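You operate a simulated robot arm through the tools that you are given. There is no shell and no other tool. Be economical: measure what you need, move in short steps, check, and stop when the job is done.

You run a simulated two-armed robot. Do the job below in one go: nothing can be reset, and whatever is moved stays where it is left.

Task
On the top of the wall bench, fold the blue cloth in half and then in half again.

It is judged by the outcome, as a careful person would: the job done as asked, and still so three seconds after it is handed in. It fails if anything else is knocked over, pushed out of place, dropped, spilled or broken. Flat cloth is picked up by pressing the open fingertips on it (5 to 10 N) and closing them slowly along it; thin cloth reads only 2 to 8 mm in the jaws.

Robot
Two 7-joint arms with two-finger parallel grippers on one trunk, on a base that drives. Base frame: it is fixed to the floor where the robot stands at the start and does not move with it; the origin is under the middle of the robot, x ahead of it, y to its left, z up; the surface under the hand at the start is at about z = 760. Lengths are in mm, angles in rad, forces in N, time in s.
The left shoulder is at the start at [155, 174, 979], the right one opposite. With the tool pointing down near the work surface each hand reaches from about 400 to 800 mm from the robot's upright axis, wherever it stands, measured 20 degrees to its own side. Places, roughly: blue cloth [500, 0, 800]; wall bench [600, -3000, 800]. Payload 3.6 kg a hand.
The TCP of each hand is the grasp point between the finger pads, 30 mm short of the fingertips. In the tool frame z runs along the fingers and y along their closing line. The gripper opens to 110 mm. The fingers are 20 mm wide and 10 mm thick; the gripper's body (48 by 112 mm) begins 55 mm behind the TCP.
Orientation is told as [roll, pitch, yaw] about the base's x, y, z axes, in that order, counted from this pose: with the fingers straight down and closing along the base's y, the tool's x points along the base's -x, its y along +y and its z along -z.

Tools
- The arms move only by the tool move_arm. It takes "left_deltas", "right_deltas" or both (then of equal length, played together; a hand with none holds still); each is one flat list of numbers, 7 for each row, row after row: the opening, from 0 (shut) to 1 (fully open), then the shift along the tool's x, y, z in mm, then the turn, a rotation vector about the tool's x, y, z in rad. In form: [gripper, x, y, z, ax, ay, az, gripper, x, y, z, ax, ay, az, ...]. A call has 1 to 8 rows; each row shifts and turns the commanded pose from where the row before left it, along the tool's axes as they then stand. Rows are played at 5 a second. More than 50 mm and 0.15 rad between two rows, or a gripper value outside its range, and nothing of the call is played. A pose out of reach is approached as far as the arm can. The call stops where the force on the tool passes 40 N (or 10 N more than at its start, if that is more) or the arm is blocked; 0.2 s more then pass. Each finger travels about 153 mm/s and halts on what it meets, pressing with about 23 N; the grip force reading is that of the motor and also rises with nothing between the fingers. The clock runs only during rows and for 0.2 s after the last one: add rows that do not move to give the fingers time. It gives the time, the measured TCP pose, the force on the tool (base axes), the opening and the grip force at its end, in the units of the frame above (readings bear some noise), with the torque about the TCP (base axes, N m) and any sound that the robot's microphone picked up.
- Cameras (640 x 400 px; columns grow to the right, rows downward): "scene" is now at [272.6, -6.6, 1143.5]; the picture's right is [-0.05, -1.00, 0.00], its down [-0.63, 0.03, -0.78] and it looks along [0.77, -0.04, -0.63] (base axes); focal length 262 px, centre (320, 200). "left" rides on the left gripper at [72, -17, -104] in its tool frame; the picture's right is [0.23, 0.97, 0.00], its down [-0.76, 0.18, -0.62] and it looks along [-0.61, 0.14, 0.78] (tool axes); focal length 222 px, centre (320, 200). "right" rides on the right gripper at [73, 17, -103] in its tool frame; the picture's right is [-0.23, 0.97, 0.00], its down [-0.76, -0.18, -0.62] and it looks along [-0.61, -0.14, 0.78] (tool axes); focal length 222 px, centre (320, 200). There is no depth. A picture from a camera that has moved, and an enlarged one, comes with that camera's place and axes in the base frame and with its lens.
- snapshot(camera): a new picture of that camera. The clock stands still meanwhile.
- move_column(by): slides the trunk up (or, below 0, down) by that many mm; the arms and the scene camera ride with it, the base frame stays. It gives what a move gives, with no picture.
- drive_base(legs): drives the robot by 1 to 6 legs, each [ahead, left, turn to the left] in mm, mm and rad, along the robot's own axes; the way and the turn of a leg run together, so that a leg with both is an arc; at most 1500 mm and 3.142 rad a leg. The arms and the cameras ride along, it lands a little off, and it stops where it bumps. It gives what a move gives.
- head_to(pan, tilt): turns the head with the scene camera to pan (to the left, within 1.501 rad either way) and tilt (down, from -0.506 to 1.204), counted from straight ahead of the robot. It gives what a move gives.
- zoom(camera, box): a new picture of the part [left, top, right, bottom] of that camera's present view, enlarged. The clock stands still meanwhile.
- job_done(): hands the job in; it is judged then, once.

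Go step by step. Nothing tells you exact positions but the pictures and the camera data: compare them with the known pose of the tool, close in by small moves and look again before you grip or let go. The budget is 120 turns and 108 pictures, counting those below and the enlarged ones. Unless the task says otherwise, let go and move clear before handing in, and close with one line.

The tools are called after "Call:" as name(argument=value, ...) on one line, values as JSON. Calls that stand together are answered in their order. move_arm: Moves the arms, as the interface text tells. Its arguments: {"type":"object","properties":{"left_deltas":{"type":"array","items":{"type":"number"}},"right_deltas":{"type":"array","items":{"type":"number"}}},"required":[]} The other tools are called the same way: move_column (by) slides the trunk up or down; drive_base (legs) drives the base; head_to (pan, tilt) turns the head that bears the scene camera; snapshot (camera) takes a picture; zoom (camera, box) takes an enlarged picture of a part of a camera's view; job_done () hands the job in.

At the start:

```text
clock: 0.0
left_tcp_pos: [502.0, 216.4, 936.1]
left_ee_rot: [-0.001, -0.001, 0.0]
left_ft_force: [0.1, -0.2, -0.1]
left_moment: [0.0, 0.02, 0.01]
left_gripper_width: 110.0
left_grip_force: 0.0
right_tcp_pos: [459.8, -129.3, 996.7]
right_ee_rot: [-0.001, 0.001, 0.002]
right_ft_force: [0.5, -0.6, 0.7]
right_moment: [-0.02, -0.01, 0.01]
right_gripper_width: 110.0
right_grip_force: 0.0
trunk travel left (down, up): [-100.0, 663.0]
robot x, y, heading: [-0.3, 0.4, 0.004]
head pan, tilt: [-0.052, 0.682]
```

scene: 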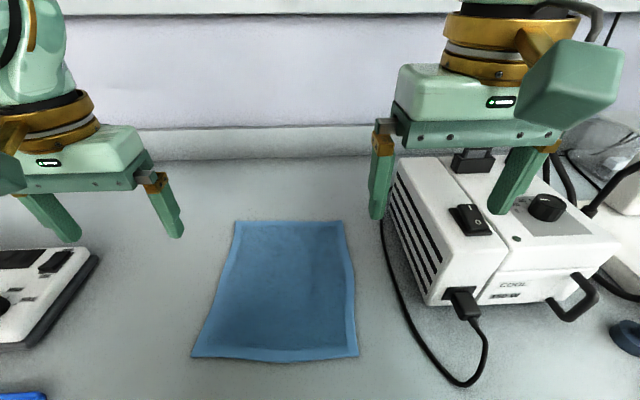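
right: 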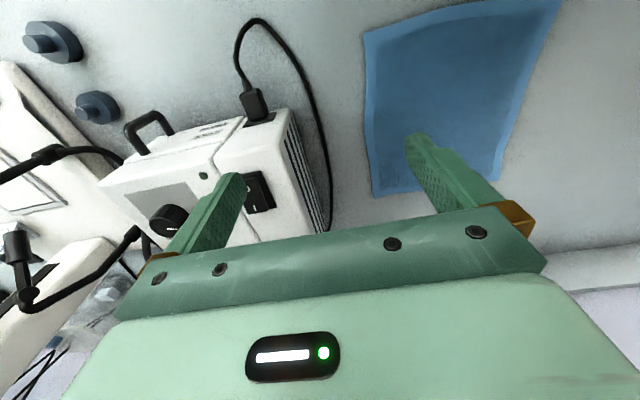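
left: 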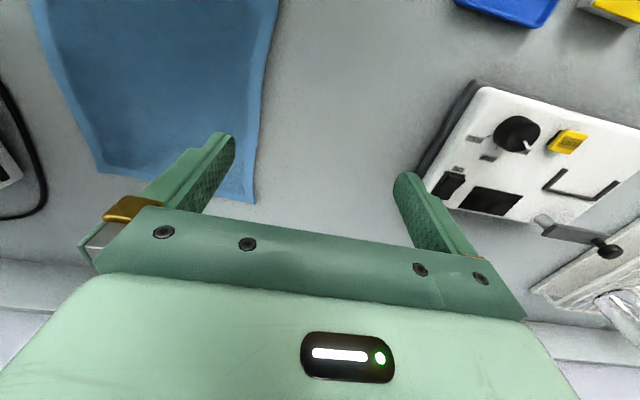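

The cloth lies flat on the near bench at about x 410–670, y −70–153 and z 760. The wall bench is about 3 m to my right, so I look there first.

Call:
head_to(pan=-1.3, tilt=0.35)

Call:
snapshot(camera="scene")

Call:
head_to(pan=-0.6, tilt=0.35)

Call:
snapshot(camera="scene")

```text
clock: 1.4
left_tcp_pos: [501.6, 216.1, 936.8]
left_ee_rot: [0.0, 0.0, 0.003]
left_ft_force: [0.7, -0.5, 0.5]
left_moment: [0.03, 0.03, 0.02]
left_gripper_width: 109.8
left_grip_force: 0.1
right_tcp_pos: [459.3, -129.9, 996.0]
right_ee_rot: [0.001, 0.001, 0.001]
right_ft_force: [0.3, -0.3, 0.0]
right_moment: [0.0, 0.01, 0.02]
right_gripper_width: 110.1
right_grip_force: 0.1
trunk travel left (down, up): [-100.0, 663.0]
robot x, y, heading: [-1.5, -1.5, 0.002]
head pan, tilt: [-1.3, 0.351]
```

```text
104 pictures are left
camera scene: at [212.1, -91.8, 1173.5], right [-0.96, -0.27, 0.0], down [-0.09, 0.33, -0.94], along [0.25, -0.9, -0.34], focal length 262 px, centre (320, 200)
```

scene: 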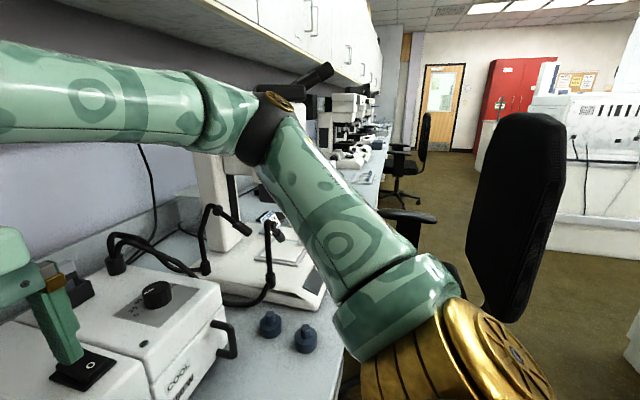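

```text
clock: 2.5
left_tcp_pos: [501.5, 215.6, 937.3]
left_ee_rot: [0.001, 0.001, 0.003]
left_ft_force: [0.3, -0.4, 1.4]
left_moment: [0.02, -0.03, 0.0]
left_gripper_width: 110.1
left_grip_force: 0.0
right_tcp_pos: [458.7, -128.5, 997.0]
right_ee_rot: [0.0, 0.003, 0.001]
right_ft_force: [-0.2, -0.1, -0.7]
right_moment: [0.02, 0.04, 0.02]
right_gripper_width: 110.2
right_grip_force: 0.1
trunk travel left (down, up): [-100.0, 663.0]
robot x, y, heading: [-2.1, -0.4, 0.001]
head pan, tilt: [-0.6, 0.351]
```

```text
103 pictures are left
camera scene: at [264.0, -54.7, 1173.4], right [-0.57, -0.82, 0.0], down [-0.28, 0.19, -0.94], along [0.77, -0.53, -0.34], focal length 262 px, centre (320, 200)
```

scene: 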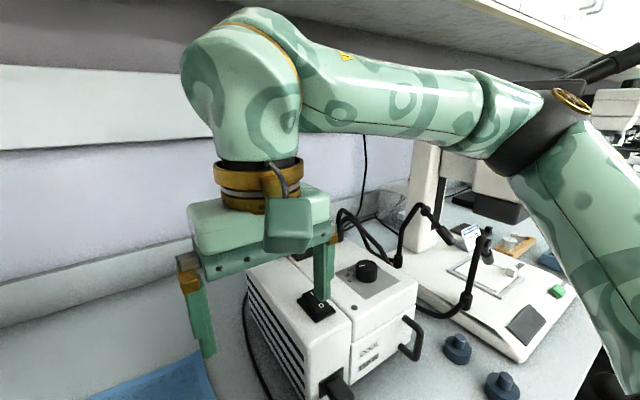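

The near bench is the same long wall bench, running off to my right, so I can fold the cloth where it lies. I bring both hands above the near corners and tilt the head to watch.

Call:
head_to(pan=0.0, tilt=0.8)

Call:
move_arm(left_deltas=[0.35, 21, -19, 22, 0, 0, 0, 0.35, 21, -19, 22, 0, 0, 0, 0.35, 21, -19, 22, 0, 0, 0, 0.35, 21, -19, 22, 0, 0, 0, 0.35, 0, 0, 0, 0, 0, 0], right_deltas=[0.35, 10, 19, 38, 0, 0, 0, 0.35, 10, 19, 38, 0, 0, 0, 0.35, 10, 19, 38, 0, 0, 0, 0.35, 10, 19, 38, 0, 0, 0, 0.35, 0, 0, 0, 0, 0, 0])

Call:
snapshot(camera="scene")

Call:
snapshot(camera="left")

Call:
snapshot(camera="right")

```text
clock: 3.5
left_tcp_pos: [501.2, 216.4, 938.5]
left_ee_rot: [0.001, 0.0, 0.002]
left_ft_force: [0.0, -0.6, -0.1]
left_moment: [0.01, -0.02, -0.02]
left_gripper_width: 110.3
left_grip_force: 0.1
right_tcp_pos: [459.6, -128.2, 997.1]
right_ee_rot: [-0.001, 0.002, 0.0]
right_ft_force: [-0.9, -0.1, -0.7]
right_moment: [0.05, 0.0, 0.02]
right_gripper_width: 110.4
right_grip_force: 0.0
trunk travel left (down, up): [-100.0, 663.0]
robot x, y, heading: [-0.8, 1.9, 0.002]
head pan, tilt: [0.0, 0.799]
```

```text
clock: 4.7
left_tcp_pos: [420.2, 141.3, 846.4]
left_ee_rot: [0.0, -0.002, 0.002]
left_ft_force: [0.6, 0.6, -0.9]
left_moment: [0.01, 0.0, 0.03]
left_gripper_width: 38.5
left_grip_force: 0.1
right_tcp_pos: [419.1, -52.4, 846.5]
right_ee_rot: [0.0, 0.002, -0.001]
right_ft_force: [0.2, 0.1, 0.0]
right_moment: [-0.03, -0.02, 0.01]
right_gripper_width: 38.4
right_grip_force: 0.0
trunk travel left (down, up): [-100.0, 663.0]
robot x, y, heading: [-0.5, 1.8, -0.0]
head pan, tilt: [0.0, 0.799]
```

```text
102 pictures are left
camera scene: at [267.6, -2.0, 1133.9], right [0.0, -1.0, 0.0], down [-0.72, 0.0, -0.7], along [0.7, 0.0, -0.72], focal length 262 px, centre (320, 200)
```

scene: 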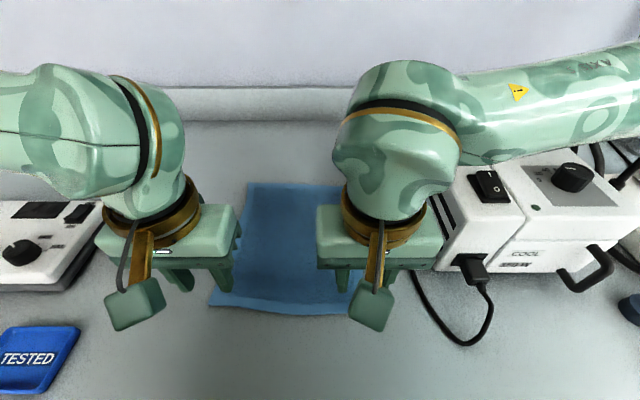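

```text
101 pictures are left
camera left: at [346.8, 123.8, 949.1], right [-0.23, 0.97, 0.0], down [0.76, 0.18, 0.62], along [0.61, 0.14, -0.78], focal length 222 px, centre (320, 200)
```

left: 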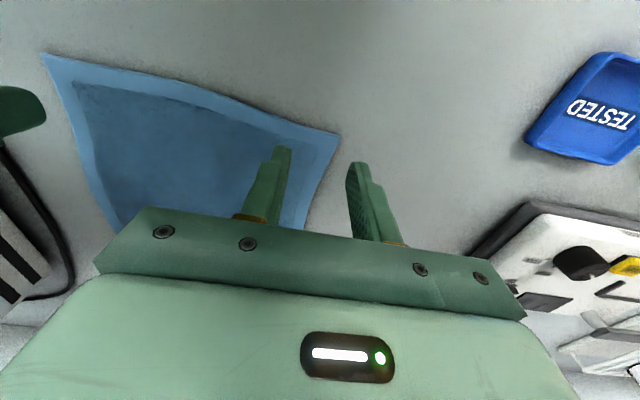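

```text
100 pictures are left
camera right: at [347.1, -35.1, 948.8], right [0.23, 0.97, 0.0], down [0.76, -0.18, 0.62], along [0.61, -0.14, -0.78], focal length 222 px, centre (320, 200)
```

right: 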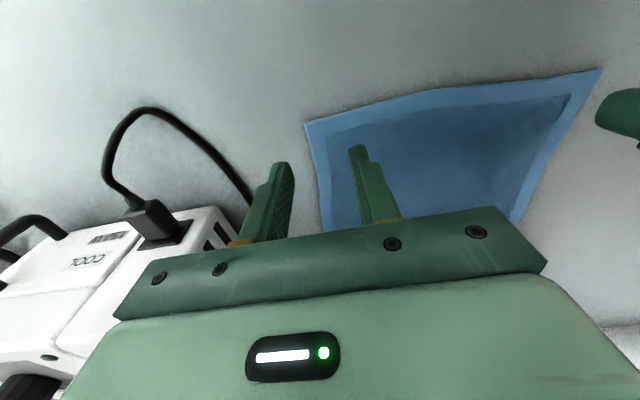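

The wrist views agree on the near corners: left about (419, 158), right about (409, −63). I set both hands about 8 mm inside the near edge and lower them close to the cloth.

Call:
move_arm(left_deltas=[0.3, -7, -10, 10, 0, 0, 0, 0.3, 0, 0, 20, 0, 0, 0, 0.3, 0, 0, 14, 0, 0, 0, 0.3, 0, 0, 0, 0, 0, 0], right_deltas=[0.3, 2, 16, 10, 0, 0, 0, 0.3, 0, 0, 20, 0, 0, 0, 0.3, 0, 0, 14, 0, 0, 0, 0.3, 0, 0, 0, 0, 0, 0])

Call:
snapshot(camera="left")

Call:
snapshot(camera="right")

```text
clock: 5.7
left_tcp_pos: [425.5, 132.1, 805.4]
left_ee_rot: [0.0, -0.001, 0.0]
left_ft_force: [0.5, -0.9, -0.2]
left_moment: [0.02, 0.02, 0.04]
left_gripper_width: 32.9
left_grip_force: 0.1
right_tcp_pos: [417.3, -36.0, 800.8]
right_ee_rot: [-0.001, 0.001, 0.001]
right_ft_force: [0.6, 0.1, -0.5]
right_moment: [-0.05, 0.01, -0.01]
right_gripper_width: 33.0
right_grip_force: 0.1
trunk travel left (down, up): [-100.0, 663.0]
robot x, y, heading: [1.5, -0.4, -0.002]
head pan, tilt: [0.0, 0.799]
```

```text
99 pictures are left
camera left: at [353.2, 114.8, 908.3], right [-0.23, 0.97, 0.0], down [0.76, 0.18, 0.62], along [0.61, 0.14, -0.78], focal length 222 px, centre (320, 200)
```

left: 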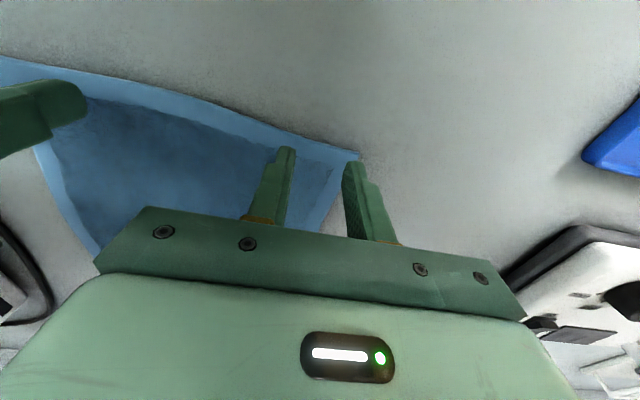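

```text
98 pictures are left
camera right: at [346.1, -20.2, 904.0], right [0.23, 0.97, 0.0], down [0.76, -0.18, 0.62], along [0.61, -0.14, -0.78], focal length 222 px, centre (320, 200)
```

right: 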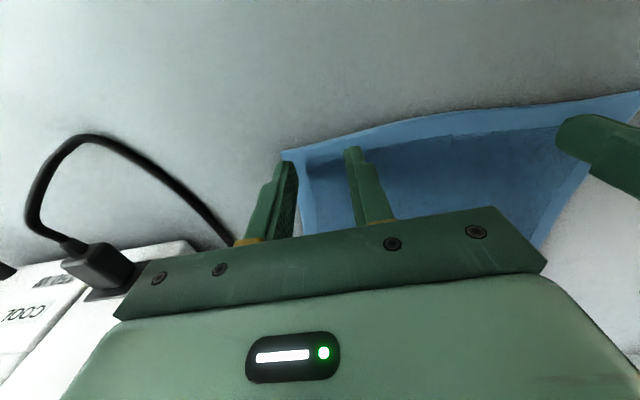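

The outer fingers are right at the side edges, so I shift each hand slightly inward and come down to contact in small steps.

Call:
move_arm(left_deltas=[0.3, -3, -6, 5, 0, 0, 0, 0.3, 0, 0, 5, 0, 0, 0, 0.3, 0, 0, 3, 0, 0, 0, 0.3, 0, 0, 0, 0, 0, 0], right_deltas=[0.3, -1, 6, 3, 0, 0, 0, 0.3, 0, 0, 3, 0, 0, 0, 0.3, 0, 0, 3, 0, 0, 0, 0.3, 0, 0, 0, 0, 0, 0])

```text
clock: 6.7
left_tcp_pos: [426.7, 125.0, 793.8]
left_ee_rot: [0.0, -0.002, 0.003]
left_ft_force: [0.9, -0.8, 5.2]
left_moment: [-0.03, -0.03, 0.0]
left_gripper_width: 32.7
left_grip_force: 0.1
right_tcp_pos: [419.1, -30.1, 792.9]
right_ee_rot: [0.003, -0.002, -0.001]
right_ft_force: [4.6, 1.8, 16.3]
right_moment: [0.06, -0.08, 0.02]
right_gripper_width: 33.3
right_grip_force: 0.0
trunk travel left (down, up): [-100.0, 663.0]
robot x, y, heading: [-3.4, -4.4, 0.004]
head pan, tilt: [0.0, 0.799]
```

Both tips are on the cloth, left at 5 N and right a bit hard at 16 N. I ease the right hand and close both slowly.

Call:
move_arm(left_deltas=[0.3, 0, 0, 0.6, 0, 0, 0, 0.26, 0, 0, 0, 0, 0, 0, 0.22, 0, 0, 0, 0, 0, 0, 0.18, 0, 0, 0, 0, 0, 0], right_deltas=[0.3, 0, 0, -1.5, 0, 0, 0, 0.26, 0, 0, 0, 0, 0, 0, 0.22, 0, 0, 0, 0, 0, 0, 0.18, 0, 0, 0, 0, 0, 0])

Call:
snapshot(camera="left")

Call:
snapshot(camera="right")

```text
clock: 7.7
left_tcp_pos: [426.6, 125.5, 792.0]
left_ee_rot: [-0.001, -0.003, 0.001]
left_ft_force: [1.0, 0.8, 16.6]
left_moment: [-0.03, 0.0, 0.01]
left_gripper_width: 18.5
left_grip_force: 0.1
right_tcp_pos: [416.5, -32.8, 793.4]
right_ee_rot: [0.0, 0.001, 0.001]
right_ft_force: [-0.6, -0.4, 5.5]
right_moment: [0.0, 0.02, 0.01]
right_gripper_width: 19.5
right_grip_force: 0.1
trunk travel left (down, up): [-100.0, 663.0]
robot x, y, heading: [-1.3, 3.7, -0.002]
head pan, tilt: [0.0, 0.799]
```

```text
97 pictures are left
camera left: at [353.9, 108.0, 895.2], right [-0.23, 0.97, 0.0], down [0.76, 0.18, 0.62], along [0.61, 0.14, -0.78], focal length 222 px, centre (320, 200)
```

left: 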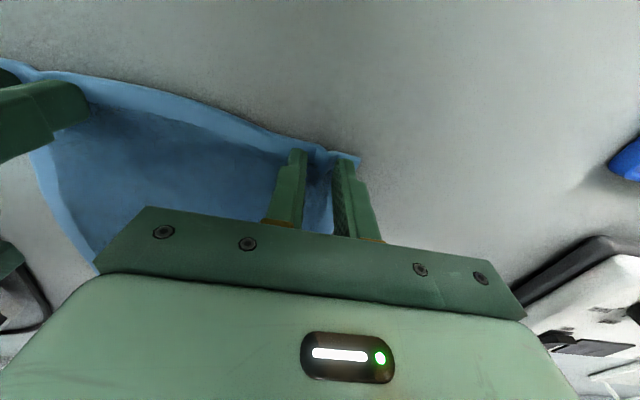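

```text
96 pictures are left
camera right: at [345.0, -14.4, 896.2], right [0.23, 0.97, 0.0], down [0.76, -0.18, 0.62], along [0.61, -0.14, -0.78], focal length 222 px, centre (320, 200)
```

right: 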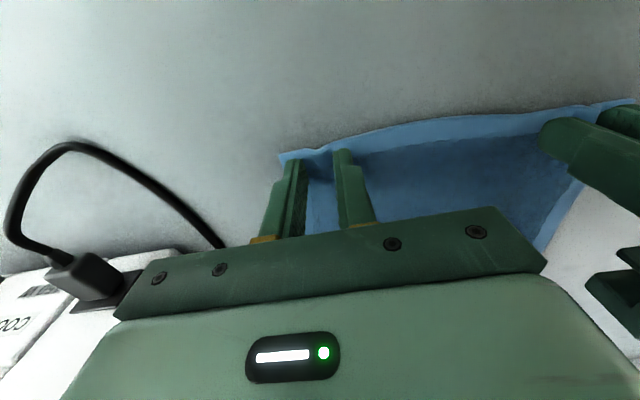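

Ruckles are rising between the fingers of both hands. I keep closing slowly until shut.

Call:
move_arm(left_deltas=[0.14, 0, 0, -0.6, 0, 0, 0, 0.1, 0, 0, 0, 0, 0, 0, 0.06, 0, 0, 0, 0, 0, 0, 0.02, 0, 0, 0, 0, 0, 0, 0, 0, 0, 0, 0, 0, 0, 0, 0, 0, 0, 0, 0, 0], right_deltas=[0.14, 0, 0, 0.3, 0, 0, 0, 0.1, 0, 0, 0, 0, 0, 0, 0.06, 0, 0, 0, 0, 0, 0, 0.02, 0, 0, 0, 0, 0, 0, 0, 0, 0, 0, 0, 0, 0, 0, 0, 0, 0, 0, 0, 0])

Call:
snapshot(camera="left")

Call:
snapshot(camera="right")

```text
clock: 9.1
left_tcp_pos: [427.5, 125.3, 794.4]
left_ee_rot: [0.001, 0.0, 0.002]
left_ft_force: [-0.8, -8.3, 9.3]
left_moment: [-0.26, -0.02, 0.0]
left_gripper_width: 4.1
left_grip_force: 22.9
right_tcp_pos: [417.4, -31.1, 793.8]
right_ee_rot: [-0.001, -0.001, 0.0]
right_ft_force: [1.0, 10.1, 9.5]
right_moment: [0.33, -0.04, 0.01]
right_gripper_width: 3.8
right_grip_force: 22.9
trunk travel left (down, up): [-100.0, 663.0]
robot x, y, heading: [-0.2, -1.0, 0.001]
head pan, tilt: [0.0, 0.799]
```

```text
95 pictures are left
camera left: at [354.7, 108.4, 895.5], right [-0.23, 0.97, 0.0], down [0.76, 0.18, 0.62], along [0.61, 0.14, -0.78], focal length 222 px, centre (320, 200)
```

left: 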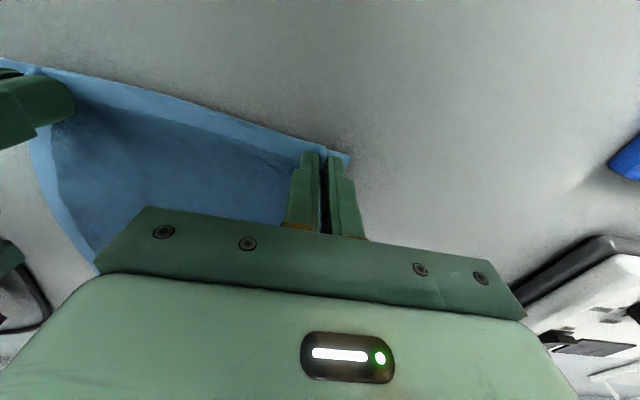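

```text
94 pictures are left
camera right: at [345.5, -14.4, 895.9], right [0.23, 0.97, 0.0], down [0.76, -0.18, 0.62], along [0.61, -0.14, -0.78], focal length 222 px, centre (320, 200)
```

right: 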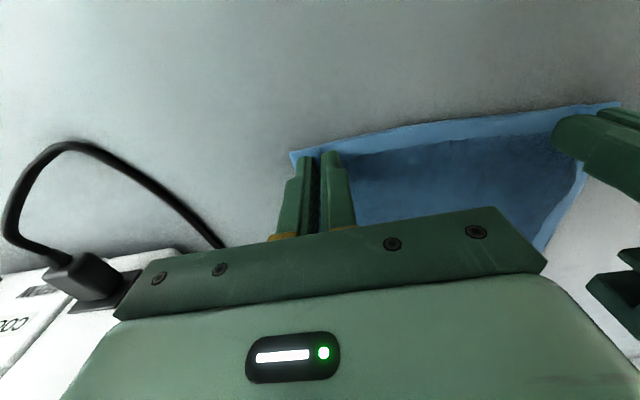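

Both hands hold the cloth (4 mm in the jaws), with the edge taut between them. I ease the hands together a little and lift slowly.

Call:
move_arm(left_deltas=[0, 0, -3, -5, 0, 0, 0, 0, -3, 0, -12, 0, 0, 0, 0, -5, 0, -15, 0, 0, 0, 0, -8, 0, -15, 0, 0, 0, 0, 0, 0, 0, 0, 0, 0], right_deltas=[0, 0, 3, -5, 0, 0, 0, 0, -3, 0, -12, 0, 0, 0, 0, -5, 0, -15, 0, 0, 0, 0, -8, 0, -15, 0, 0, 0, 0, 0, 0, 0, 0, 0, 0])

Call:
snapshot(camera="left")

Call:
snapshot(camera="scene")

```text
clock: 10.3
left_tcp_pos: [443.7, 122.6, 839.8]
left_ee_rot: [-0.001, 0.002, 0.002]
left_ft_force: [0.1, -1.4, 0.2]
left_moment: [-0.05, 0.01, 0.01]
left_gripper_width: 4.0
left_grip_force: 23.4
right_tcp_pos: [435.5, -28.6, 841.4]
right_ee_rot: [-0.001, 0.0, 0.0]
right_ft_force: [0.3, 1.5, -0.1]
right_moment: [0.01, -0.02, 0.01]
right_gripper_width: 4.0
right_grip_force: 22.7
trunk travel left (down, up): [-100.0, 663.0]
robot x, y, heading: [-0.5, 1.0, 0.001]
head pan, tilt: [0.0, 0.799]
```

```text
93 pictures are left
camera left: at [371.0, 105.6, 941.7], right [-0.23, 0.97, 0.0], down [0.76, 0.18, 0.62], along [0.61, 0.14, -0.78], focal length 222 px, centre (320, 200)
```

left: 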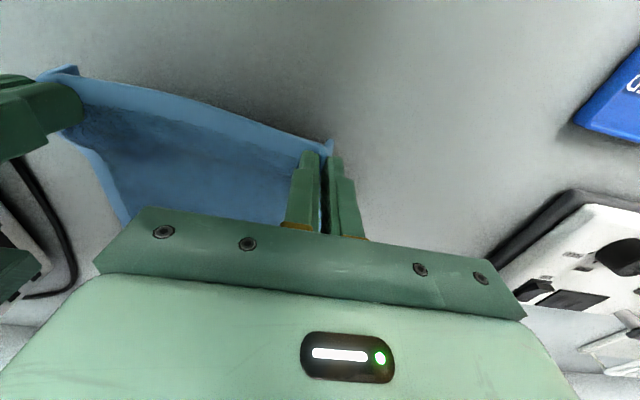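

```text
92 pictures are left
camera scene: at [267.9, -2.0, 1133.7], right [0.0, -1.0, 0.0], down [-0.72, 0.0, -0.7], along [0.7, 0.0, -0.72], focal length 262 px, centre (320, 200)
```

scene: 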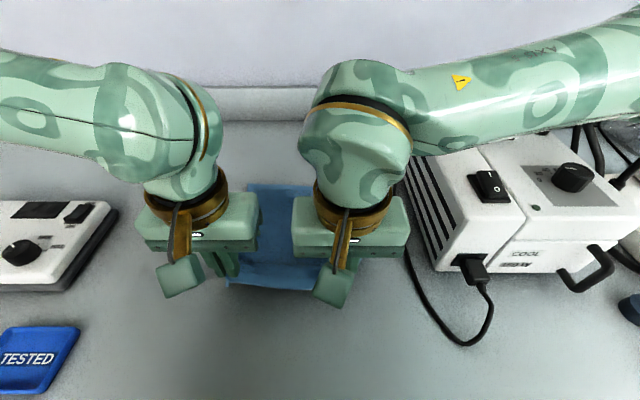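

The cloth is held at both near corners. I carry the edge up and over towards the far edge in an arc.

Call:
move_arm(left_deltas=[0, -26, -1, -25, 0, 0, 0, 0, -30, -1, -20, 0, 0, 0, 0, -35, -1, -10, 0, 0, 0, 0, -35, -1, 5, 0, 0, 0, 0, -35, -1, 15, 0, 0, 0, 0, 0, 0, 0, 0, 0, 0], right_deltas=[0, -26, -2, -25, 0, 0, 0, 0, -30, -2, -20, 0, 0, 0, 0, -35, -2, -10, 0, 0, 0, 0, -35, -2, 5, 0, 0, 0, 0, -35, -2, 15, 0, 0, 0, 0, 0, 0, 0, 0, 0, 0])

Call:
snapshot(camera="left")

Call:
snapshot(camera="right")

Call:
snapshot(camera="scene")

```text
clock: 11.7
left_tcp_pos: [608.1, 117.2, 874.1]
left_ee_rot: [0.001, 0.0, 0.0]
left_ft_force: [-0.5, -4.6, -0.1]
left_moment: [-0.14, -0.01, 0.01]
left_gripper_width: 3.9
left_grip_force: 23.4
right_tcp_pos: [594.8, -36.8, 873.6]
right_ee_rot: [0.001, 0.001, 0.001]
right_ft_force: [0.0, 4.5, -1.2]
right_moment: [0.13, -0.04, 0.0]
right_gripper_width: 4.0
right_grip_force: 23.3
trunk travel left (down, up): [-100.0, 663.0]
robot x, y, heading: [3.5, 1.1, -0.001]
head pan, tilt: [0.0, 0.799]
```

```text
91 pictures are left
camera left: at [535.2, 99.7, 977.4], right [-0.23, 0.97, 0.0], down [0.76, 0.18, 0.62], along [0.61, 0.14, -0.78], focal length 222 px, centre (320, 200)
```

left: 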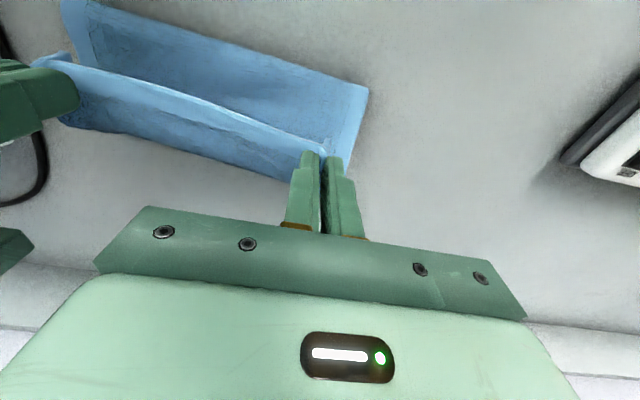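

```text
90 pictures are left
camera right: at [522.1, -20.2, 976.0], right [0.23, 0.97, 0.0], down [0.76, -0.18, 0.62], along [0.61, -0.14, -0.78], focal length 222 px, centre (320, 200)
```

right: 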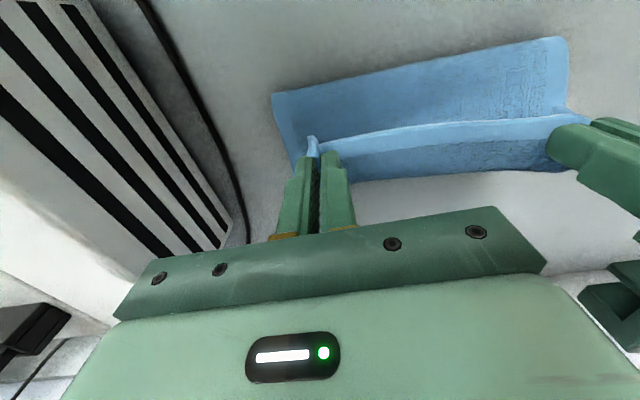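

```text
89 pictures are left
camera scene: at [267.2, -2.1, 1134.1], right [0.0, -1.0, 0.0], down [-0.72, 0.0, -0.7], along [0.7, 0.0, -0.72], focal length 262 px, centre (320, 200)
```

scene: 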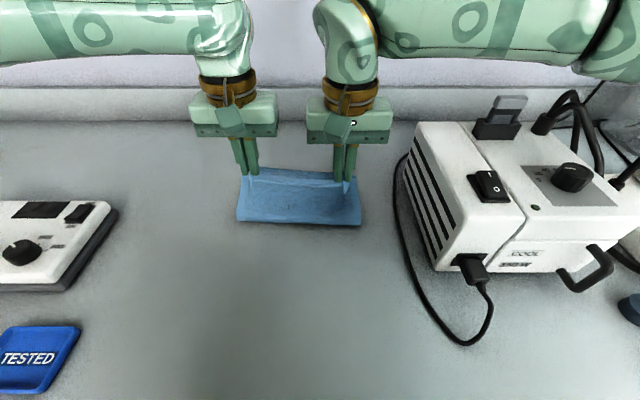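

The fold is forming well and the far edge has barely moved. I continue forward and down towards the far edge.

Call:
move_arm(left_deltas=[0, -20, 0, 6, 0, 0, 0, 0, -20, 0, 10, 0, 0, 0, 0, -14, 0, 15, 0, 0, 0, 0, 0, 0, 0, 0, 0, 0], right_deltas=[0, -20, -1, 6, 0, 0, 0, 0, -20, -1, 10, 0, 0, 0, 0, -15, 0, 15, 0, 0, 0, 0, 0, 0, 0, 0, 0, 0])

Call:
snapshot(camera="left")

Call:
snapshot(camera="right")

Call:
zoom(camera="scene", box=[180, 100, 420, 250])

```text
clock: 12.7
left_tcp_pos: [661.3, 116.3, 843.7]
left_ee_rot: [-0.001, 0.001, 0.001]
left_ft_force: [0.0, -7.2, -0.1]
left_moment: [-0.24, 0.01, 0.02]
left_gripper_width: 3.9
left_grip_force: 23.1
right_tcp_pos: [649.7, -38.8, 840.9]
right_ee_rot: [0.0, 0.0, 0.0]
right_ft_force: [0.4, 7.5, -0.5]
right_moment: [0.24, -0.01, 0.01]
right_gripper_width: 4.1
right_grip_force: 22.8
trunk travel left (down, up): [-100.0, 663.0]
robot x, y, heading: [1.0, 2.2, 0.001]
head pan, tilt: [0.0, 0.799]
```

```text
88 pictures are left
camera left: at [587.8, 100.2, 945.9], right [-0.23, 0.97, 0.0], down [0.76, 0.18, 0.62], along [0.61, 0.14, -0.78], focal length 222 px, centre (320, 200)
```

left: 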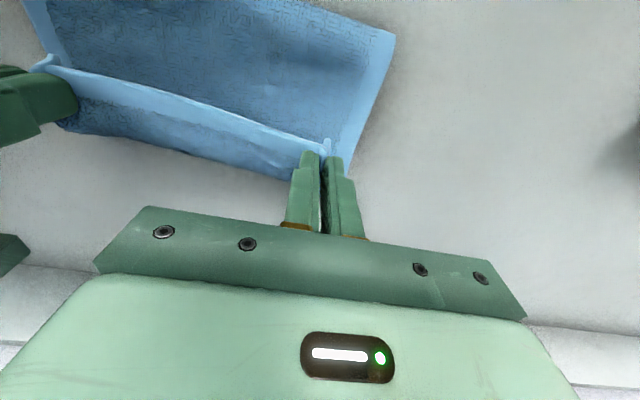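

```text
87 pictures are left
camera right: at [577.5, -22.0, 944.9], right [0.23, 0.97, 0.0], down [0.76, -0.18, 0.62], along [0.61, -0.14, -0.78], focal length 222 px, centre (320, 200)
```

right: 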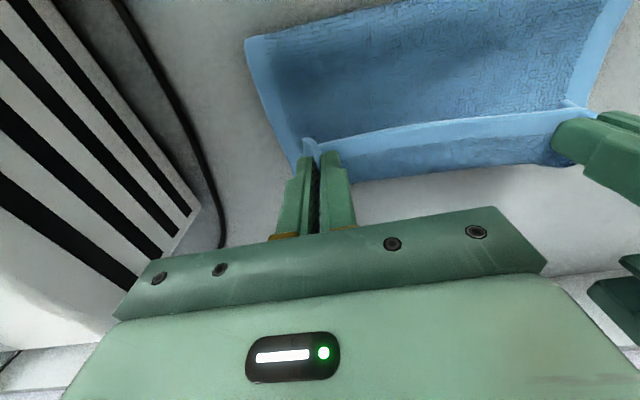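

```text
2.67 times, centred on (300, 175) of scene
camera zoom: at [267.6, -2.1, 1133.9], right [0.0, -1.0, 0.0], down [-0.72, 0.0, -0.7], along [0.7, 0.0, -0.72], focal length 699 px, centre (373, 267)
```

zoom: 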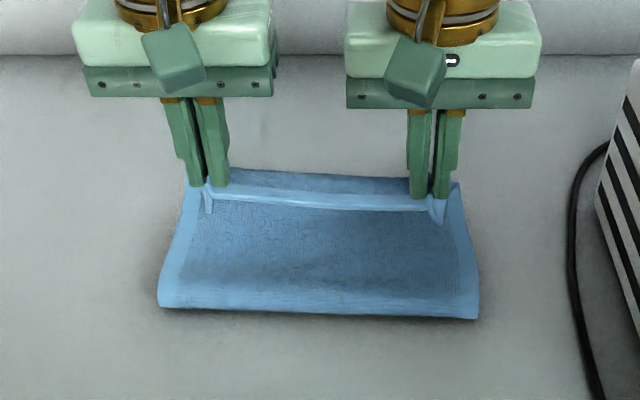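

I need to see how the edge hangs between the grips before laying it down.

Call:
zoom(camera="scene", box=[230, 150, 370, 237])

Call:
zoom(camera="left", box=[20, 20, 420, 220])

```text
4.57 times, centred on (300, 194) of scene
camera zoom: at [267.6, -2.1, 1133.9], right [0.0, -1.0, 0.0], down [-0.72, 0.0, -0.7], along [0.7, 0.0, -0.72], focal length 1198 px, centre (411, 230)
```

zoom: 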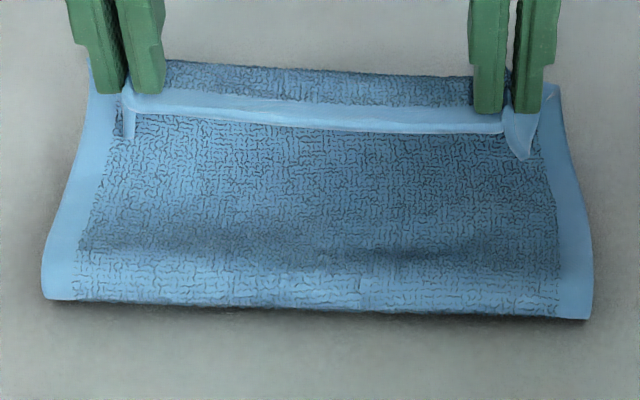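

```text
1.60 times, centred on (220, 120) of left
camera zoom: at [587.8, 100.2, 945.9], right [-0.23, 0.97, 0.0], down [0.76, 0.18, 0.62], along [0.61, 0.14, -0.78], focal length 355 px, centre (480, 328)
```

zoom: 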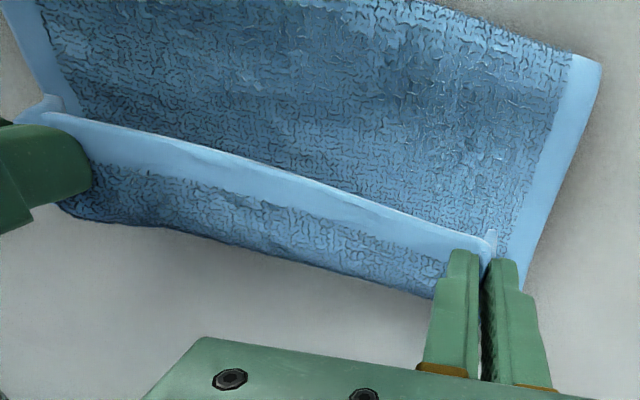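

The clamped edge still points back towards me, so the cloth leaves the fingers forwards and rolls. I tip both hands (fingertips towards the robot) so the edge unrolls before laying it down.

Call:
move_arm(left_deltas=[0, -3, -1, -5, 0, 0.14, 0, 0, -4, -1, -4, 0, 0.14, 0, 0, -4, 0, -4, 0, 0.14, 0, 0, -4, 0, -4, 0, 0.14, 0, 0, -4, 0, -3, 0, 0.14, 0, 0, 0, 0, 0, 0, 0, 0], right_deltas=[0, -3, 1, -5, 0, 0.14, 0, 0, -4, 1, -4, 0, 0.14, 0, 0, -4, 0, -4, 0, 0.14, 0, 0, -4, 0, -4, 0, 0.14, 0, 0, -4, 0, -3, 0, 0.14, 0, 0, 0, 0, 0, 0, 0, 0])

Call:
zoom(camera="scene", box=[180, 100, 420, 250])

Call:
snapshot(camera="left")

```text
clock: 14.1
left_tcp_pos: [657.1, 105.8, 832.7]
left_ee_rot: [-0.012, 0.462, -0.002]
left_ft_force: [-8.5, -20.1, -0.7]
left_moment: [-0.55, 0.2, 0.29]
left_gripper_width: 4.2
left_grip_force: 23.1
left hand out of reach, approached as far as the arm can: row 3, 4, 5
right_tcp_pos: [594.6, -45.4, 832.0]
right_ee_rot: [0.002, 0.42, 0.001]
right_ft_force: [9.2, 20.9, 1.5]
right_moment: [0.68, -0.24, -0.28]
right_gripper_width: 4.5
right_grip_force: 22.7
right hand out of reach, approached as far as the arm can: row 2, 3, 4, 5
trunk travel left (down, up): [-100.0, 663.0]
robot x, y, heading: [3.1, 1.7, 0.001]
head pan, tilt: [0.0, 0.799]
```

```text
2.67 times, centred on (300, 175) of scene
camera zoom: at [268.0, -2.1, 1133.8], right [0.0, -1.0, 0.0], down [-0.72, 0.0, -0.7], along [0.7, 0.0, -0.72], focal length 699 px, centre (373, 267)
```

zoom: 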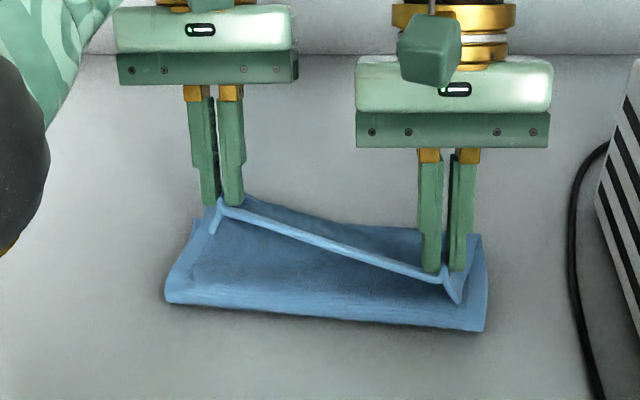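

```text
82 pictures are left
camera left: at [638.8, 91.3, 957.4], right [-0.21, 0.97, 0.09], down [0.96, 0.18, 0.22], along [0.19, 0.13, -0.97], focal length 222 px, centre (320, 200)
```

left: 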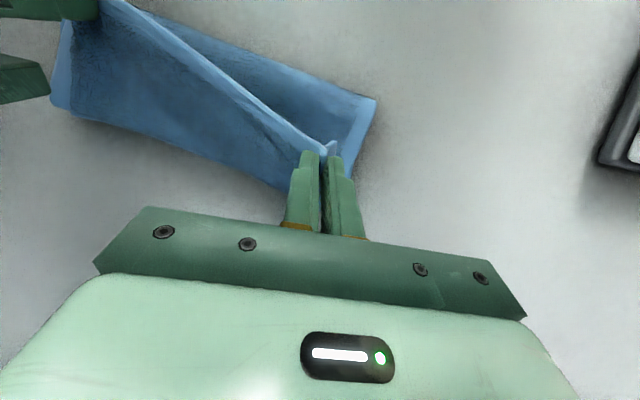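

The tilted reach runs out (the right hand lags), and that pulls the edge. I go back to fingers straight down.

Call:
move_arm(left_deltas=[0, 4, 0, 3, 0, -0.14, 0, 0, 4, 0, 4, 0, -0.14, 0, 0, 4, 0, 4, 0, -0.14, 0, 0, 4, 0, 4, 0, -0.14, 0, 0, 3, 0, 5, 0, -0.14, 0, 0, 0, 0, 0, 0, 0, 0], right_deltas=[0, 4, 0, 3, 0, -0.14, 0, 0, 4, 0, 4, 0, -0.14, 0, 0, 4, 0, 4, 0, -0.14, 0, 0, 4, 0, 4, 0, -0.14, 0, 0, 3, 0, 5, 0, -0.14, 0, 0, 0, 0, 0, 0, 0, 0])

Call:
snapshot(camera="scene")

Call:
snapshot(camera="right")

```text
clock: 15.5
left_tcp_pos: [713.2, -6.7, 840.9]
left_ee_rot: [-0.003, -0.078, 0.009]
left_ft_force: [0.0, 0.0, -0.9]
left_moment: [0.01, 0.02, 0.0]
left_gripper_width: 4.1
left_grip_force: 23.1
left hand out of reach, approached as far as the arm can: row 1, 2, 3, 4, 5
right_tcp_pos: [574.3, -46.5, 815.2]
right_ee_rot: [0.001, -0.282, -0.001]
right_ft_force: [-0.7, 0.3, 0.6]
right_moment: [0.0, 0.02, -0.01]
right_gripper_width: 0.0
right_grip_force: 23.1
trunk travel left (down, up): [-100.0, 663.0]
robot x, y, heading: [1.1, 0.4, 0.005]
head pan, tilt: [0.0, 0.799]
```

```text
81 pictures are left
camera scene: at [268.0, -2.4, 1133.7], right [0.0, -1.0, 0.0], down [-0.72, 0.0, -0.7], along [0.7, 0.0, -0.72], focal length 262 px, centre (320, 200)
```

scene: 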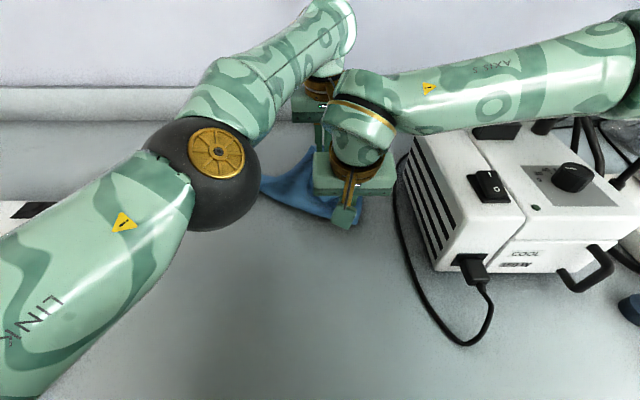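

```text
80 pictures are left
camera right: at [476.6, -28.9, 894.1], right [0.22, 0.97, 0.06], down [0.56, -0.18, 0.81], along [0.8, -0.14, -0.58], focal length 222 px, centre (320, 200)
```

right: 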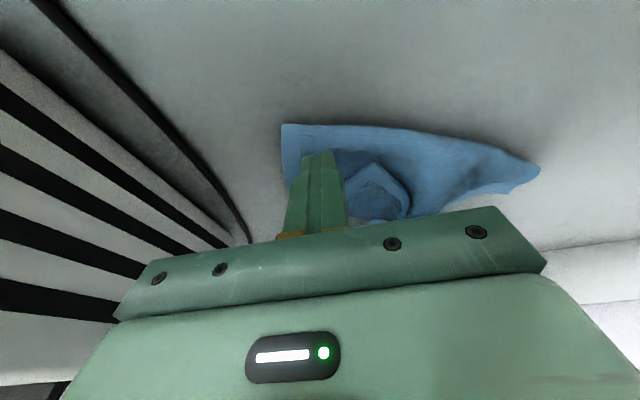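

The right hand lost its corner, and the left was pulled off but still holds one. I raise the right hand clear and straighten it, then bring the left back over its side slowly.

Call:
move_arm(right_deltas=[0, 10, 0, -30, 0, 0.14, 0, 0.2, 10, 0, -40, 0, 0.14, 0, 0.3, 20, -5, -40, 0, 0, 0, 0.3, 30, -10, -35, 0, 0, 0, 0.3, 0, 0, 0, 0, 0, 0])

Call:
move_arm(left_deltas=[0, 15, 0, -10, 0, 0.078, 0, 0, 15, 10, -15, 0, 0, 0, 0, 15, 20, -10, 0, 0, 0, 0, 10, 25, 0, 0, 0, 0, 0, 10, 25, 0, 0, 0, 0, 0, 0, 0, 0, 0, 0, 0])

Call:
snapshot(camera="scene")

Call:
snapshot(camera="left")

```text
clock: 16.7
left_tcp_pos: [715.7, -6.1, 839.9]
left_ee_rot: [-0.001, -0.076, 0.01]
left_ft_force: [0.7, 0.4, 0.1]
left_moment: [-0.01, 0.02, 0.02]
left_gripper_width: 3.6
left_grip_force: 22.7
right_tcp_pos: [494.1, -61.0, 953.4]
right_ee_rot: [0.0, 0.001, -0.001]
right_ft_force: [0.8, 0.4, 0.2]
right_moment: [-0.03, 0.02, 0.02]
right_gripper_width: 33.3
right_grip_force: 0.2
trunk travel left (down, up): [-100.0, 663.0]
robot x, y, heading: [1.8, 0.3, 0.001]
head pan, tilt: [0.0, 0.799]
```

```text
clock: 18.1
left_tcp_pos: [695.6, -7.6, 877.2]
left_ee_rot: [0.0, 0.001, 0.009]
left_ft_force: [-1.0, 0.6, 0.3]
left_moment: [-0.01, 0.04, 0.0]
left_gripper_width: 3.8
left_grip_force: 23.3
left hand out of reach, approached as far as the arm can: row 2, 3, 4, 5
right_tcp_pos: [495.8, -62.1, 953.7]
right_ee_rot: [0.0, 0.0, -0.001]
right_ft_force: [-0.3, 0.2, 0.5]
right_moment: [-0.03, 0.02, 0.0]
right_gripper_width: 32.9
right_grip_force: 0.0
trunk travel left (down, up): [-100.0, 663.0]
robot x, y, heading: [-1.4, -0.3, -0.001]
head pan, tilt: [0.0, 0.799]
```

```text
79 pictures are left
camera scene: at [267.9, -2.2, 1133.8], right [0.0, -1.0, 0.0], down [-0.72, 0.0, -0.7], along [0.7, 0.0, -0.72], focal length 262 px, centre (320, 200)
```

scene: 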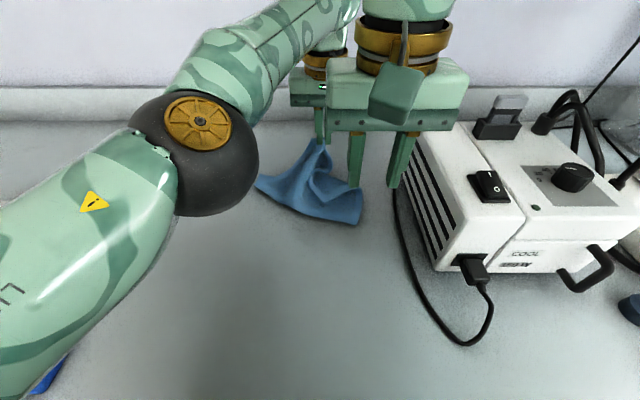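

```text
78 pictures are left
camera left: at [623.1, -24.5, 979.0], right [-0.24, 0.97, 0.0], down [0.76, 0.18, 0.62], along [0.61, 0.15, -0.78], focal length 222 px, centre (320, 200)
```

left: 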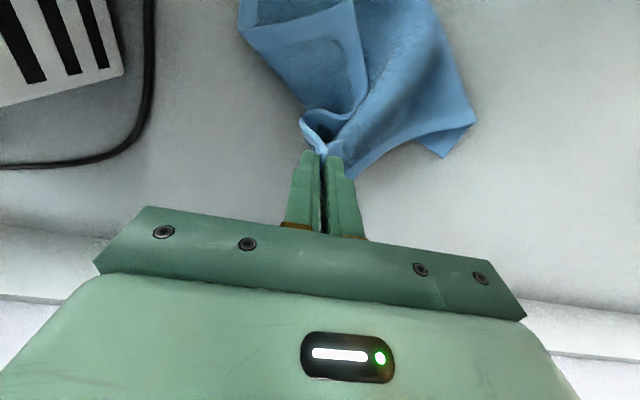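

The left arm is stretched in an awkward shape and blocks sideways motion. I draw it straight back towards the robot, carrying the held corner.

Call:
move_arm(left_deltas=[0, 25, 0, 0, 0, 0, 0, 0, 25, 0, 0, 0, 0, 0, 0, 25, 5, 0, 0, 0, 0, 0, 25, 5, 0, 0, 0, 0, 0, 0, 0, 0, 0, 0], right_deltas=[0.3, 20, -10, -30, 0, 0, 0, 0.3, 20, -10, -30, 0, 0, 0, 0.3, 20, -20, -30, 0, 0, 0, 0.3, 20, -20, -30, 0, 0, 0, 0.3, 0, 0, 0, 0, 0, 0])

Call:
snapshot(camera="scene")

```text
refused: deltas must hold 7 numbers for each row
```

```text
77 pictures are left
camera scene: at [267.9, -2.2, 1133.8], right [0.0, -1.0, 0.0], down [-0.72, 0.0, -0.7], along [0.7, 0.0, -0.72], focal length 262 px, centre (320, 200)
```

scene: 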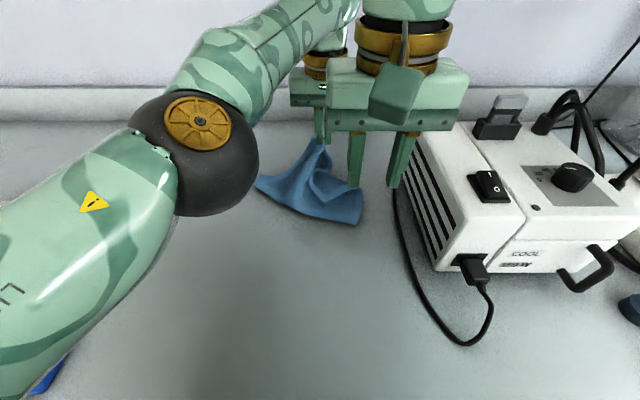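

That call was malformed and nothing moved, so I send it again.

Call:
move_arm(left_deltas=[0, 20, 0, 0, 0, 0, 0, 0, 20, 0, 0, 0, 0, 0, 0, 20, 5, 0, 0, 0, 0, 0, 20, 5, 0, 0, 0, 0, 0, 0, 0, 0, 0, 0, 0], right_deltas=[0.3, 15, -10, -30, 0, 0, 0, 0.3, 15, -15, -30, 0, 0, 0, 0.3, 10, -20, -20, 0, 0, 0, 0.3, 10, -20, -20, 0, 0, 0, 0.3, 0, 0, 0, 0, 0, 0])

Call:
snapshot(camera="scene")

```text
clock: 19.3
left_tcp_pos: [694.5, -8.1, 881.0]
left_ee_rot: [-0.003, 0.002, 0.008]
left_ft_force: [0.2, -1.0, -0.2]
left_moment: [-0.03, 0.0, 0.03]
left_gripper_width: 3.9
left_grip_force: 23.1
left hand out of reach, approached as far as the arm can: row 1, 2, 3, 4
right_tcp_pos: [442.3, -122.4, 1056.1]
right_ee_rot: [0.0, 0.001, 0.001]
right_ft_force: [0.6, -0.2, 0.2]
right_moment: [-0.02, -0.01, 0.04]
right_gripper_width: 33.1
right_grip_force: 0.0
trunk travel left (down, up): [-100.0, 663.0]
robot x, y, heading: [-0.5, 2.6, -0.005]
head pan, tilt: [0.0, 0.799]
```

```text
76 pictures are left
camera scene: at [268.1, -2.1, 1133.7], right [0.0, -1.0, 0.0], down [-0.72, 0.0, -0.7], along [0.7, 0.0, -0.72], focal length 262 px, centre (320, 200)
```

scene: 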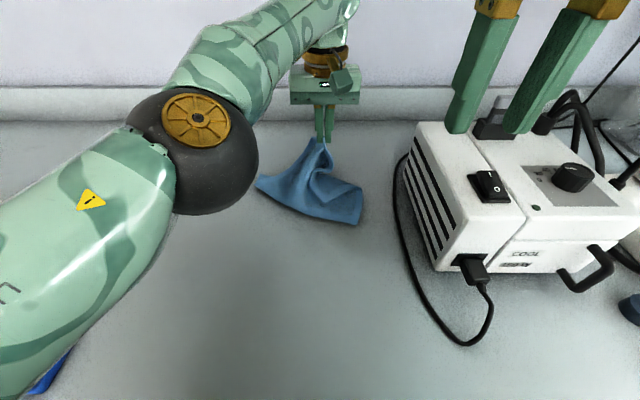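

The left arm seems to sit at a joint limit. I probe which directions still move: up, then a yaw.

Call:
move_arm(left_deltas=[0, 0, 0, -20, 0, 0, 0, 0, 0, 0, -20, 0, 0, 0, 0, 0, 0, -20, 0, 0, 0, 0, 0, 0, 0, 0, 0, 0])

Call:
move_arm(left_deltas=[0, 15, 0, 0, 0, 0, 0.1, 0, 15, 0, 0, 0, 0, 0.1, 0, 15, 0, 0, 0, 0, 0.1, 0, 0, 0, 0, 0, 0, 0])

```text
clock: 20.3
left_tcp_pos: [685.9, -2.2, 936.6]
left_ee_rot: [-0.003, 0.0, 0.009]
left_ft_force: [0.7, 0.3, -0.5]
left_moment: [0.02, 0.01, 0.04]
left_gripper_width: 3.9
left_grip_force: 23.0
left hand out of reach, approached as far as the arm can: row 2, 3
right_tcp_pos: [441.9, -123.1, 1056.0]
right_ee_rot: [0.0, 0.003, 0.001]
right_ft_force: [0.1, 0.1, 0.0]
right_moment: [0.02, 0.05, 0.02]
right_gripper_width: 32.9
right_grip_force: 0.1
trunk travel left (down, up): [-100.0, 663.0]
robot x, y, heading: [-0.8, -5.1, -0.0]
head pan, tilt: [0.0, 0.799]
```

```text
clock: 21.3
left_tcp_pos: [641.3, 1.7, 937.4]
left_ee_rot: [0.0, -0.001, -0.292]
left_ft_force: [0.4, -0.2, -0.4]
left_moment: [-0.01, 0.02, 0.05]
left_gripper_width: 3.7
left_grip_force: 23.1
right_tcp_pos: [442.3, -122.0, 1056.5]
right_ee_rot: [0.001, 0.003, 0.0]
right_ft_force: [1.5, 0.7, -0.4]
right_moment: [0.04, 0.01, 0.01]
right_gripper_width: 32.9
right_grip_force: 0.1
trunk travel left (down, up): [-100.0, 663.0]
robot x, y, heading: [-0.5, -0.3, -0.002]
head pan, tilt: [0.0, 0.799]
```

Turning frees it. I continue back and left.

Call:
move_arm(left_deltas=[0, 25, 0, -5, 0, 0, 0.1, 0, 25, 5, -5, 0, 0, 0.05, 0, 25, 10, 0, 0, 0, 0, 0, 25, 20, 0, 0, 0, 0, 0, 10, 20, 0, 0, 0, 0, 0, 0, 0, 0, 0, 0, 0])

Call:
snapshot(camera="scene")

```text
clock: 22.7
left_tcp_pos: [561.6, 93.2, 948.0]
left_ee_rot: [-0.001, 0.002, -0.443]
left_ft_force: [0.2, -0.7, -0.4]
left_moment: [0.01, -0.01, 0.09]
left_gripper_width: 3.7
left_grip_force: 23.0
right_tcp_pos: [442.1, -122.9, 1056.1]
right_ee_rot: [-0.002, 0.002, 0.0]
right_ft_force: [-0.3, 0.5, 0.2]
right_moment: [-0.01, -0.03, 0.01]
right_gripper_width: 32.8
right_grip_force: 0.1
trunk travel left (down, up): [-100.0, 663.0]
robot x, y, heading: [3.0, -3.4, -0.002]
head pan, tilt: [0.0, 0.799]
```

```text
75 pictures are left
camera scene: at [267.9, -2.2, 1133.8], right [0.0, -1.0, 0.0], down [-0.72, 0.0, -0.7], along [0.7, 0.0, -0.72], focal length 262 px, centre (320, 200)
```

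scene: 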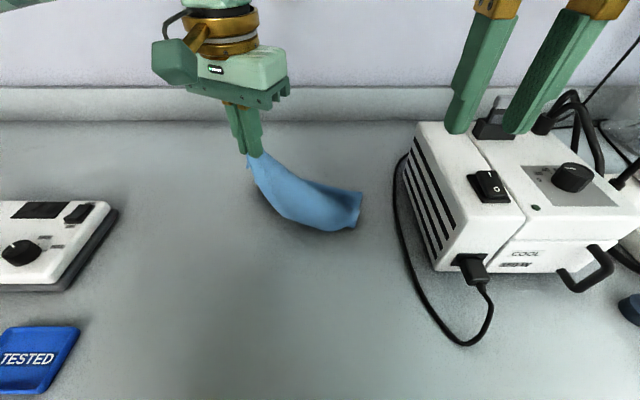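

The left arm is back in a normal shape and still holds the near-left corner. I unwind the yaw and pull that corner back towards its starting place to unfold the cloth.

Call:
move_arm(left_deltas=[0, 20, 0, 10, 0, 0, -0.11, 0, 25, 0, 10, 0, 0, -0.11, 0, 30, 0, 20, 0, 0, -0.11, 0, 30, 0, 20, 0, 0, -0.11, 0, 25, 10, 20, 0, 0, 0, 0, 0, 10, 20, 0, 0, 0, 0, 0, 0, 0, 0, 0, 0])

Call:
snapshot(camera="scene")

```text
clock: 24.3
left_tcp_pos: [436.9, 140.5, 848.3]
left_ee_rot: [-0.004, 0.001, -0.001]
left_ft_force: [0.3, 0.0, 0.0]
left_moment: [-0.02, 0.0, -0.08]
left_gripper_width: 3.6
left_grip_force: 22.7
right_tcp_pos: [441.8, -123.1, 1056.0]
right_ee_rot: [0.001, 0.0, 0.001]
right_ft_force: [0.0, -0.5, -0.1]
right_moment: [0.03, -0.02, 0.0]
right_gripper_width: 33.2
right_grip_force: 0.1
trunk travel left (down, up): [-100.0, 663.0]
robot x, y, heading: [1.0, -3.6, -0.004]
head pan, tilt: [0.0, 0.799]
```

```text
74 pictures are left
camera scene: at [267.6, -2.1, 1133.9], right [0.0, -1.0, 0.0], down [-0.72, 0.0, -0.7], along [0.7, 0.0, -0.72], focal length 262 px, centre (320, 200)
```

scene: 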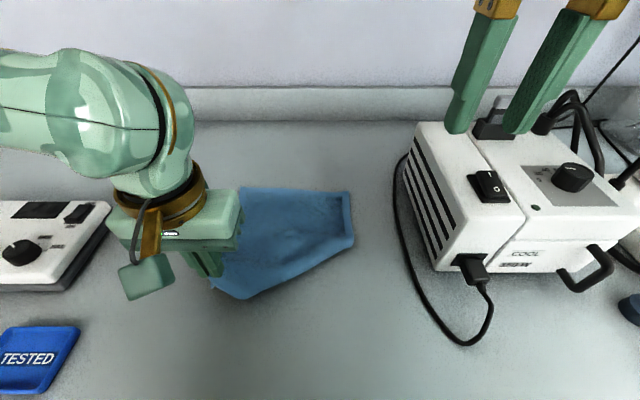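

Mostly unfolded; the near-right corner looks tucked. I check from the right wrist camera.

Call:
snapshot(camera="right")

Call:
zoom(camera="scene", box=[190, 170, 390, 310])

Call:
snapshot(camera="left")

```text
73 pictures are left
camera right: at [370.4, -105.3, 1159.1], right [0.23, 0.97, 0.0], down [0.76, -0.18, 0.62], along [0.61, -0.14, -0.78], focal length 222 px, centre (320, 200)
```

right: 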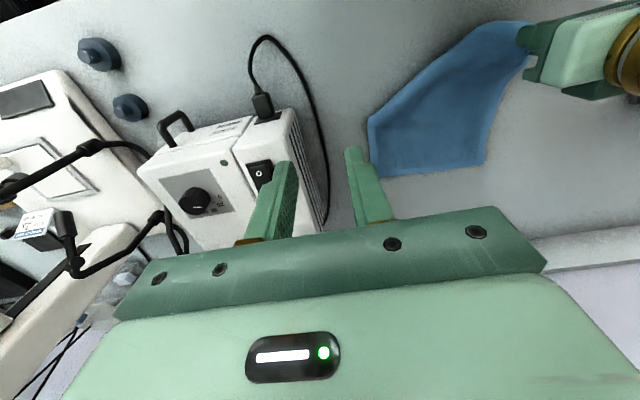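

```text
2.86 times, centred on (290, 240) of scene
camera zoom: at [267.6, -2.1, 1133.9], right [0.0, -1.0, 0.0], down [-0.72, 0.0, -0.7], along [0.7, 0.0, -0.72], focal length 749 px, centre (406, 86)
```

zoom: 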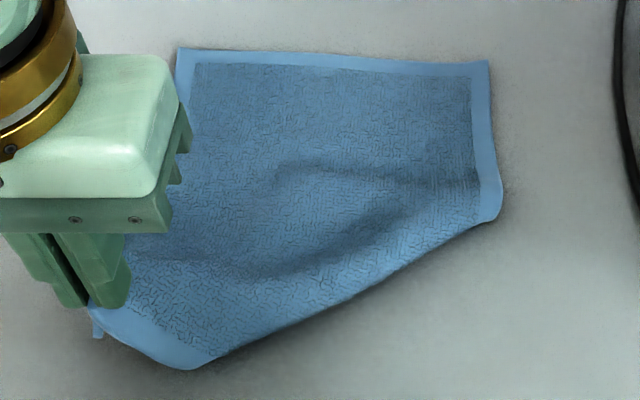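

```text
71 pictures are left
camera left: at [364.9, 123.4, 951.5], right [-0.23, 0.97, 0.0], down [0.76, 0.18, 0.62], along [0.61, 0.14, -0.78], focal length 222 px, centre (320, 200)
```

left: 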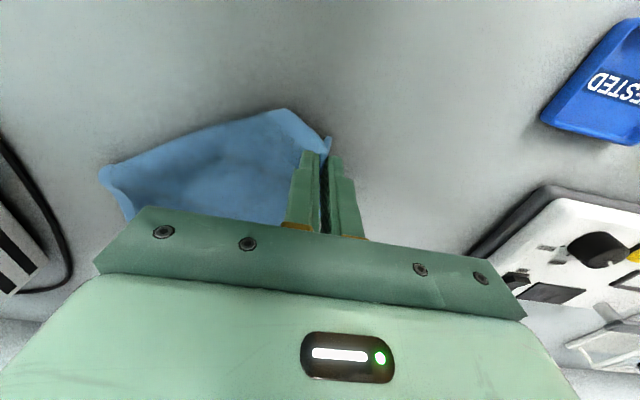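

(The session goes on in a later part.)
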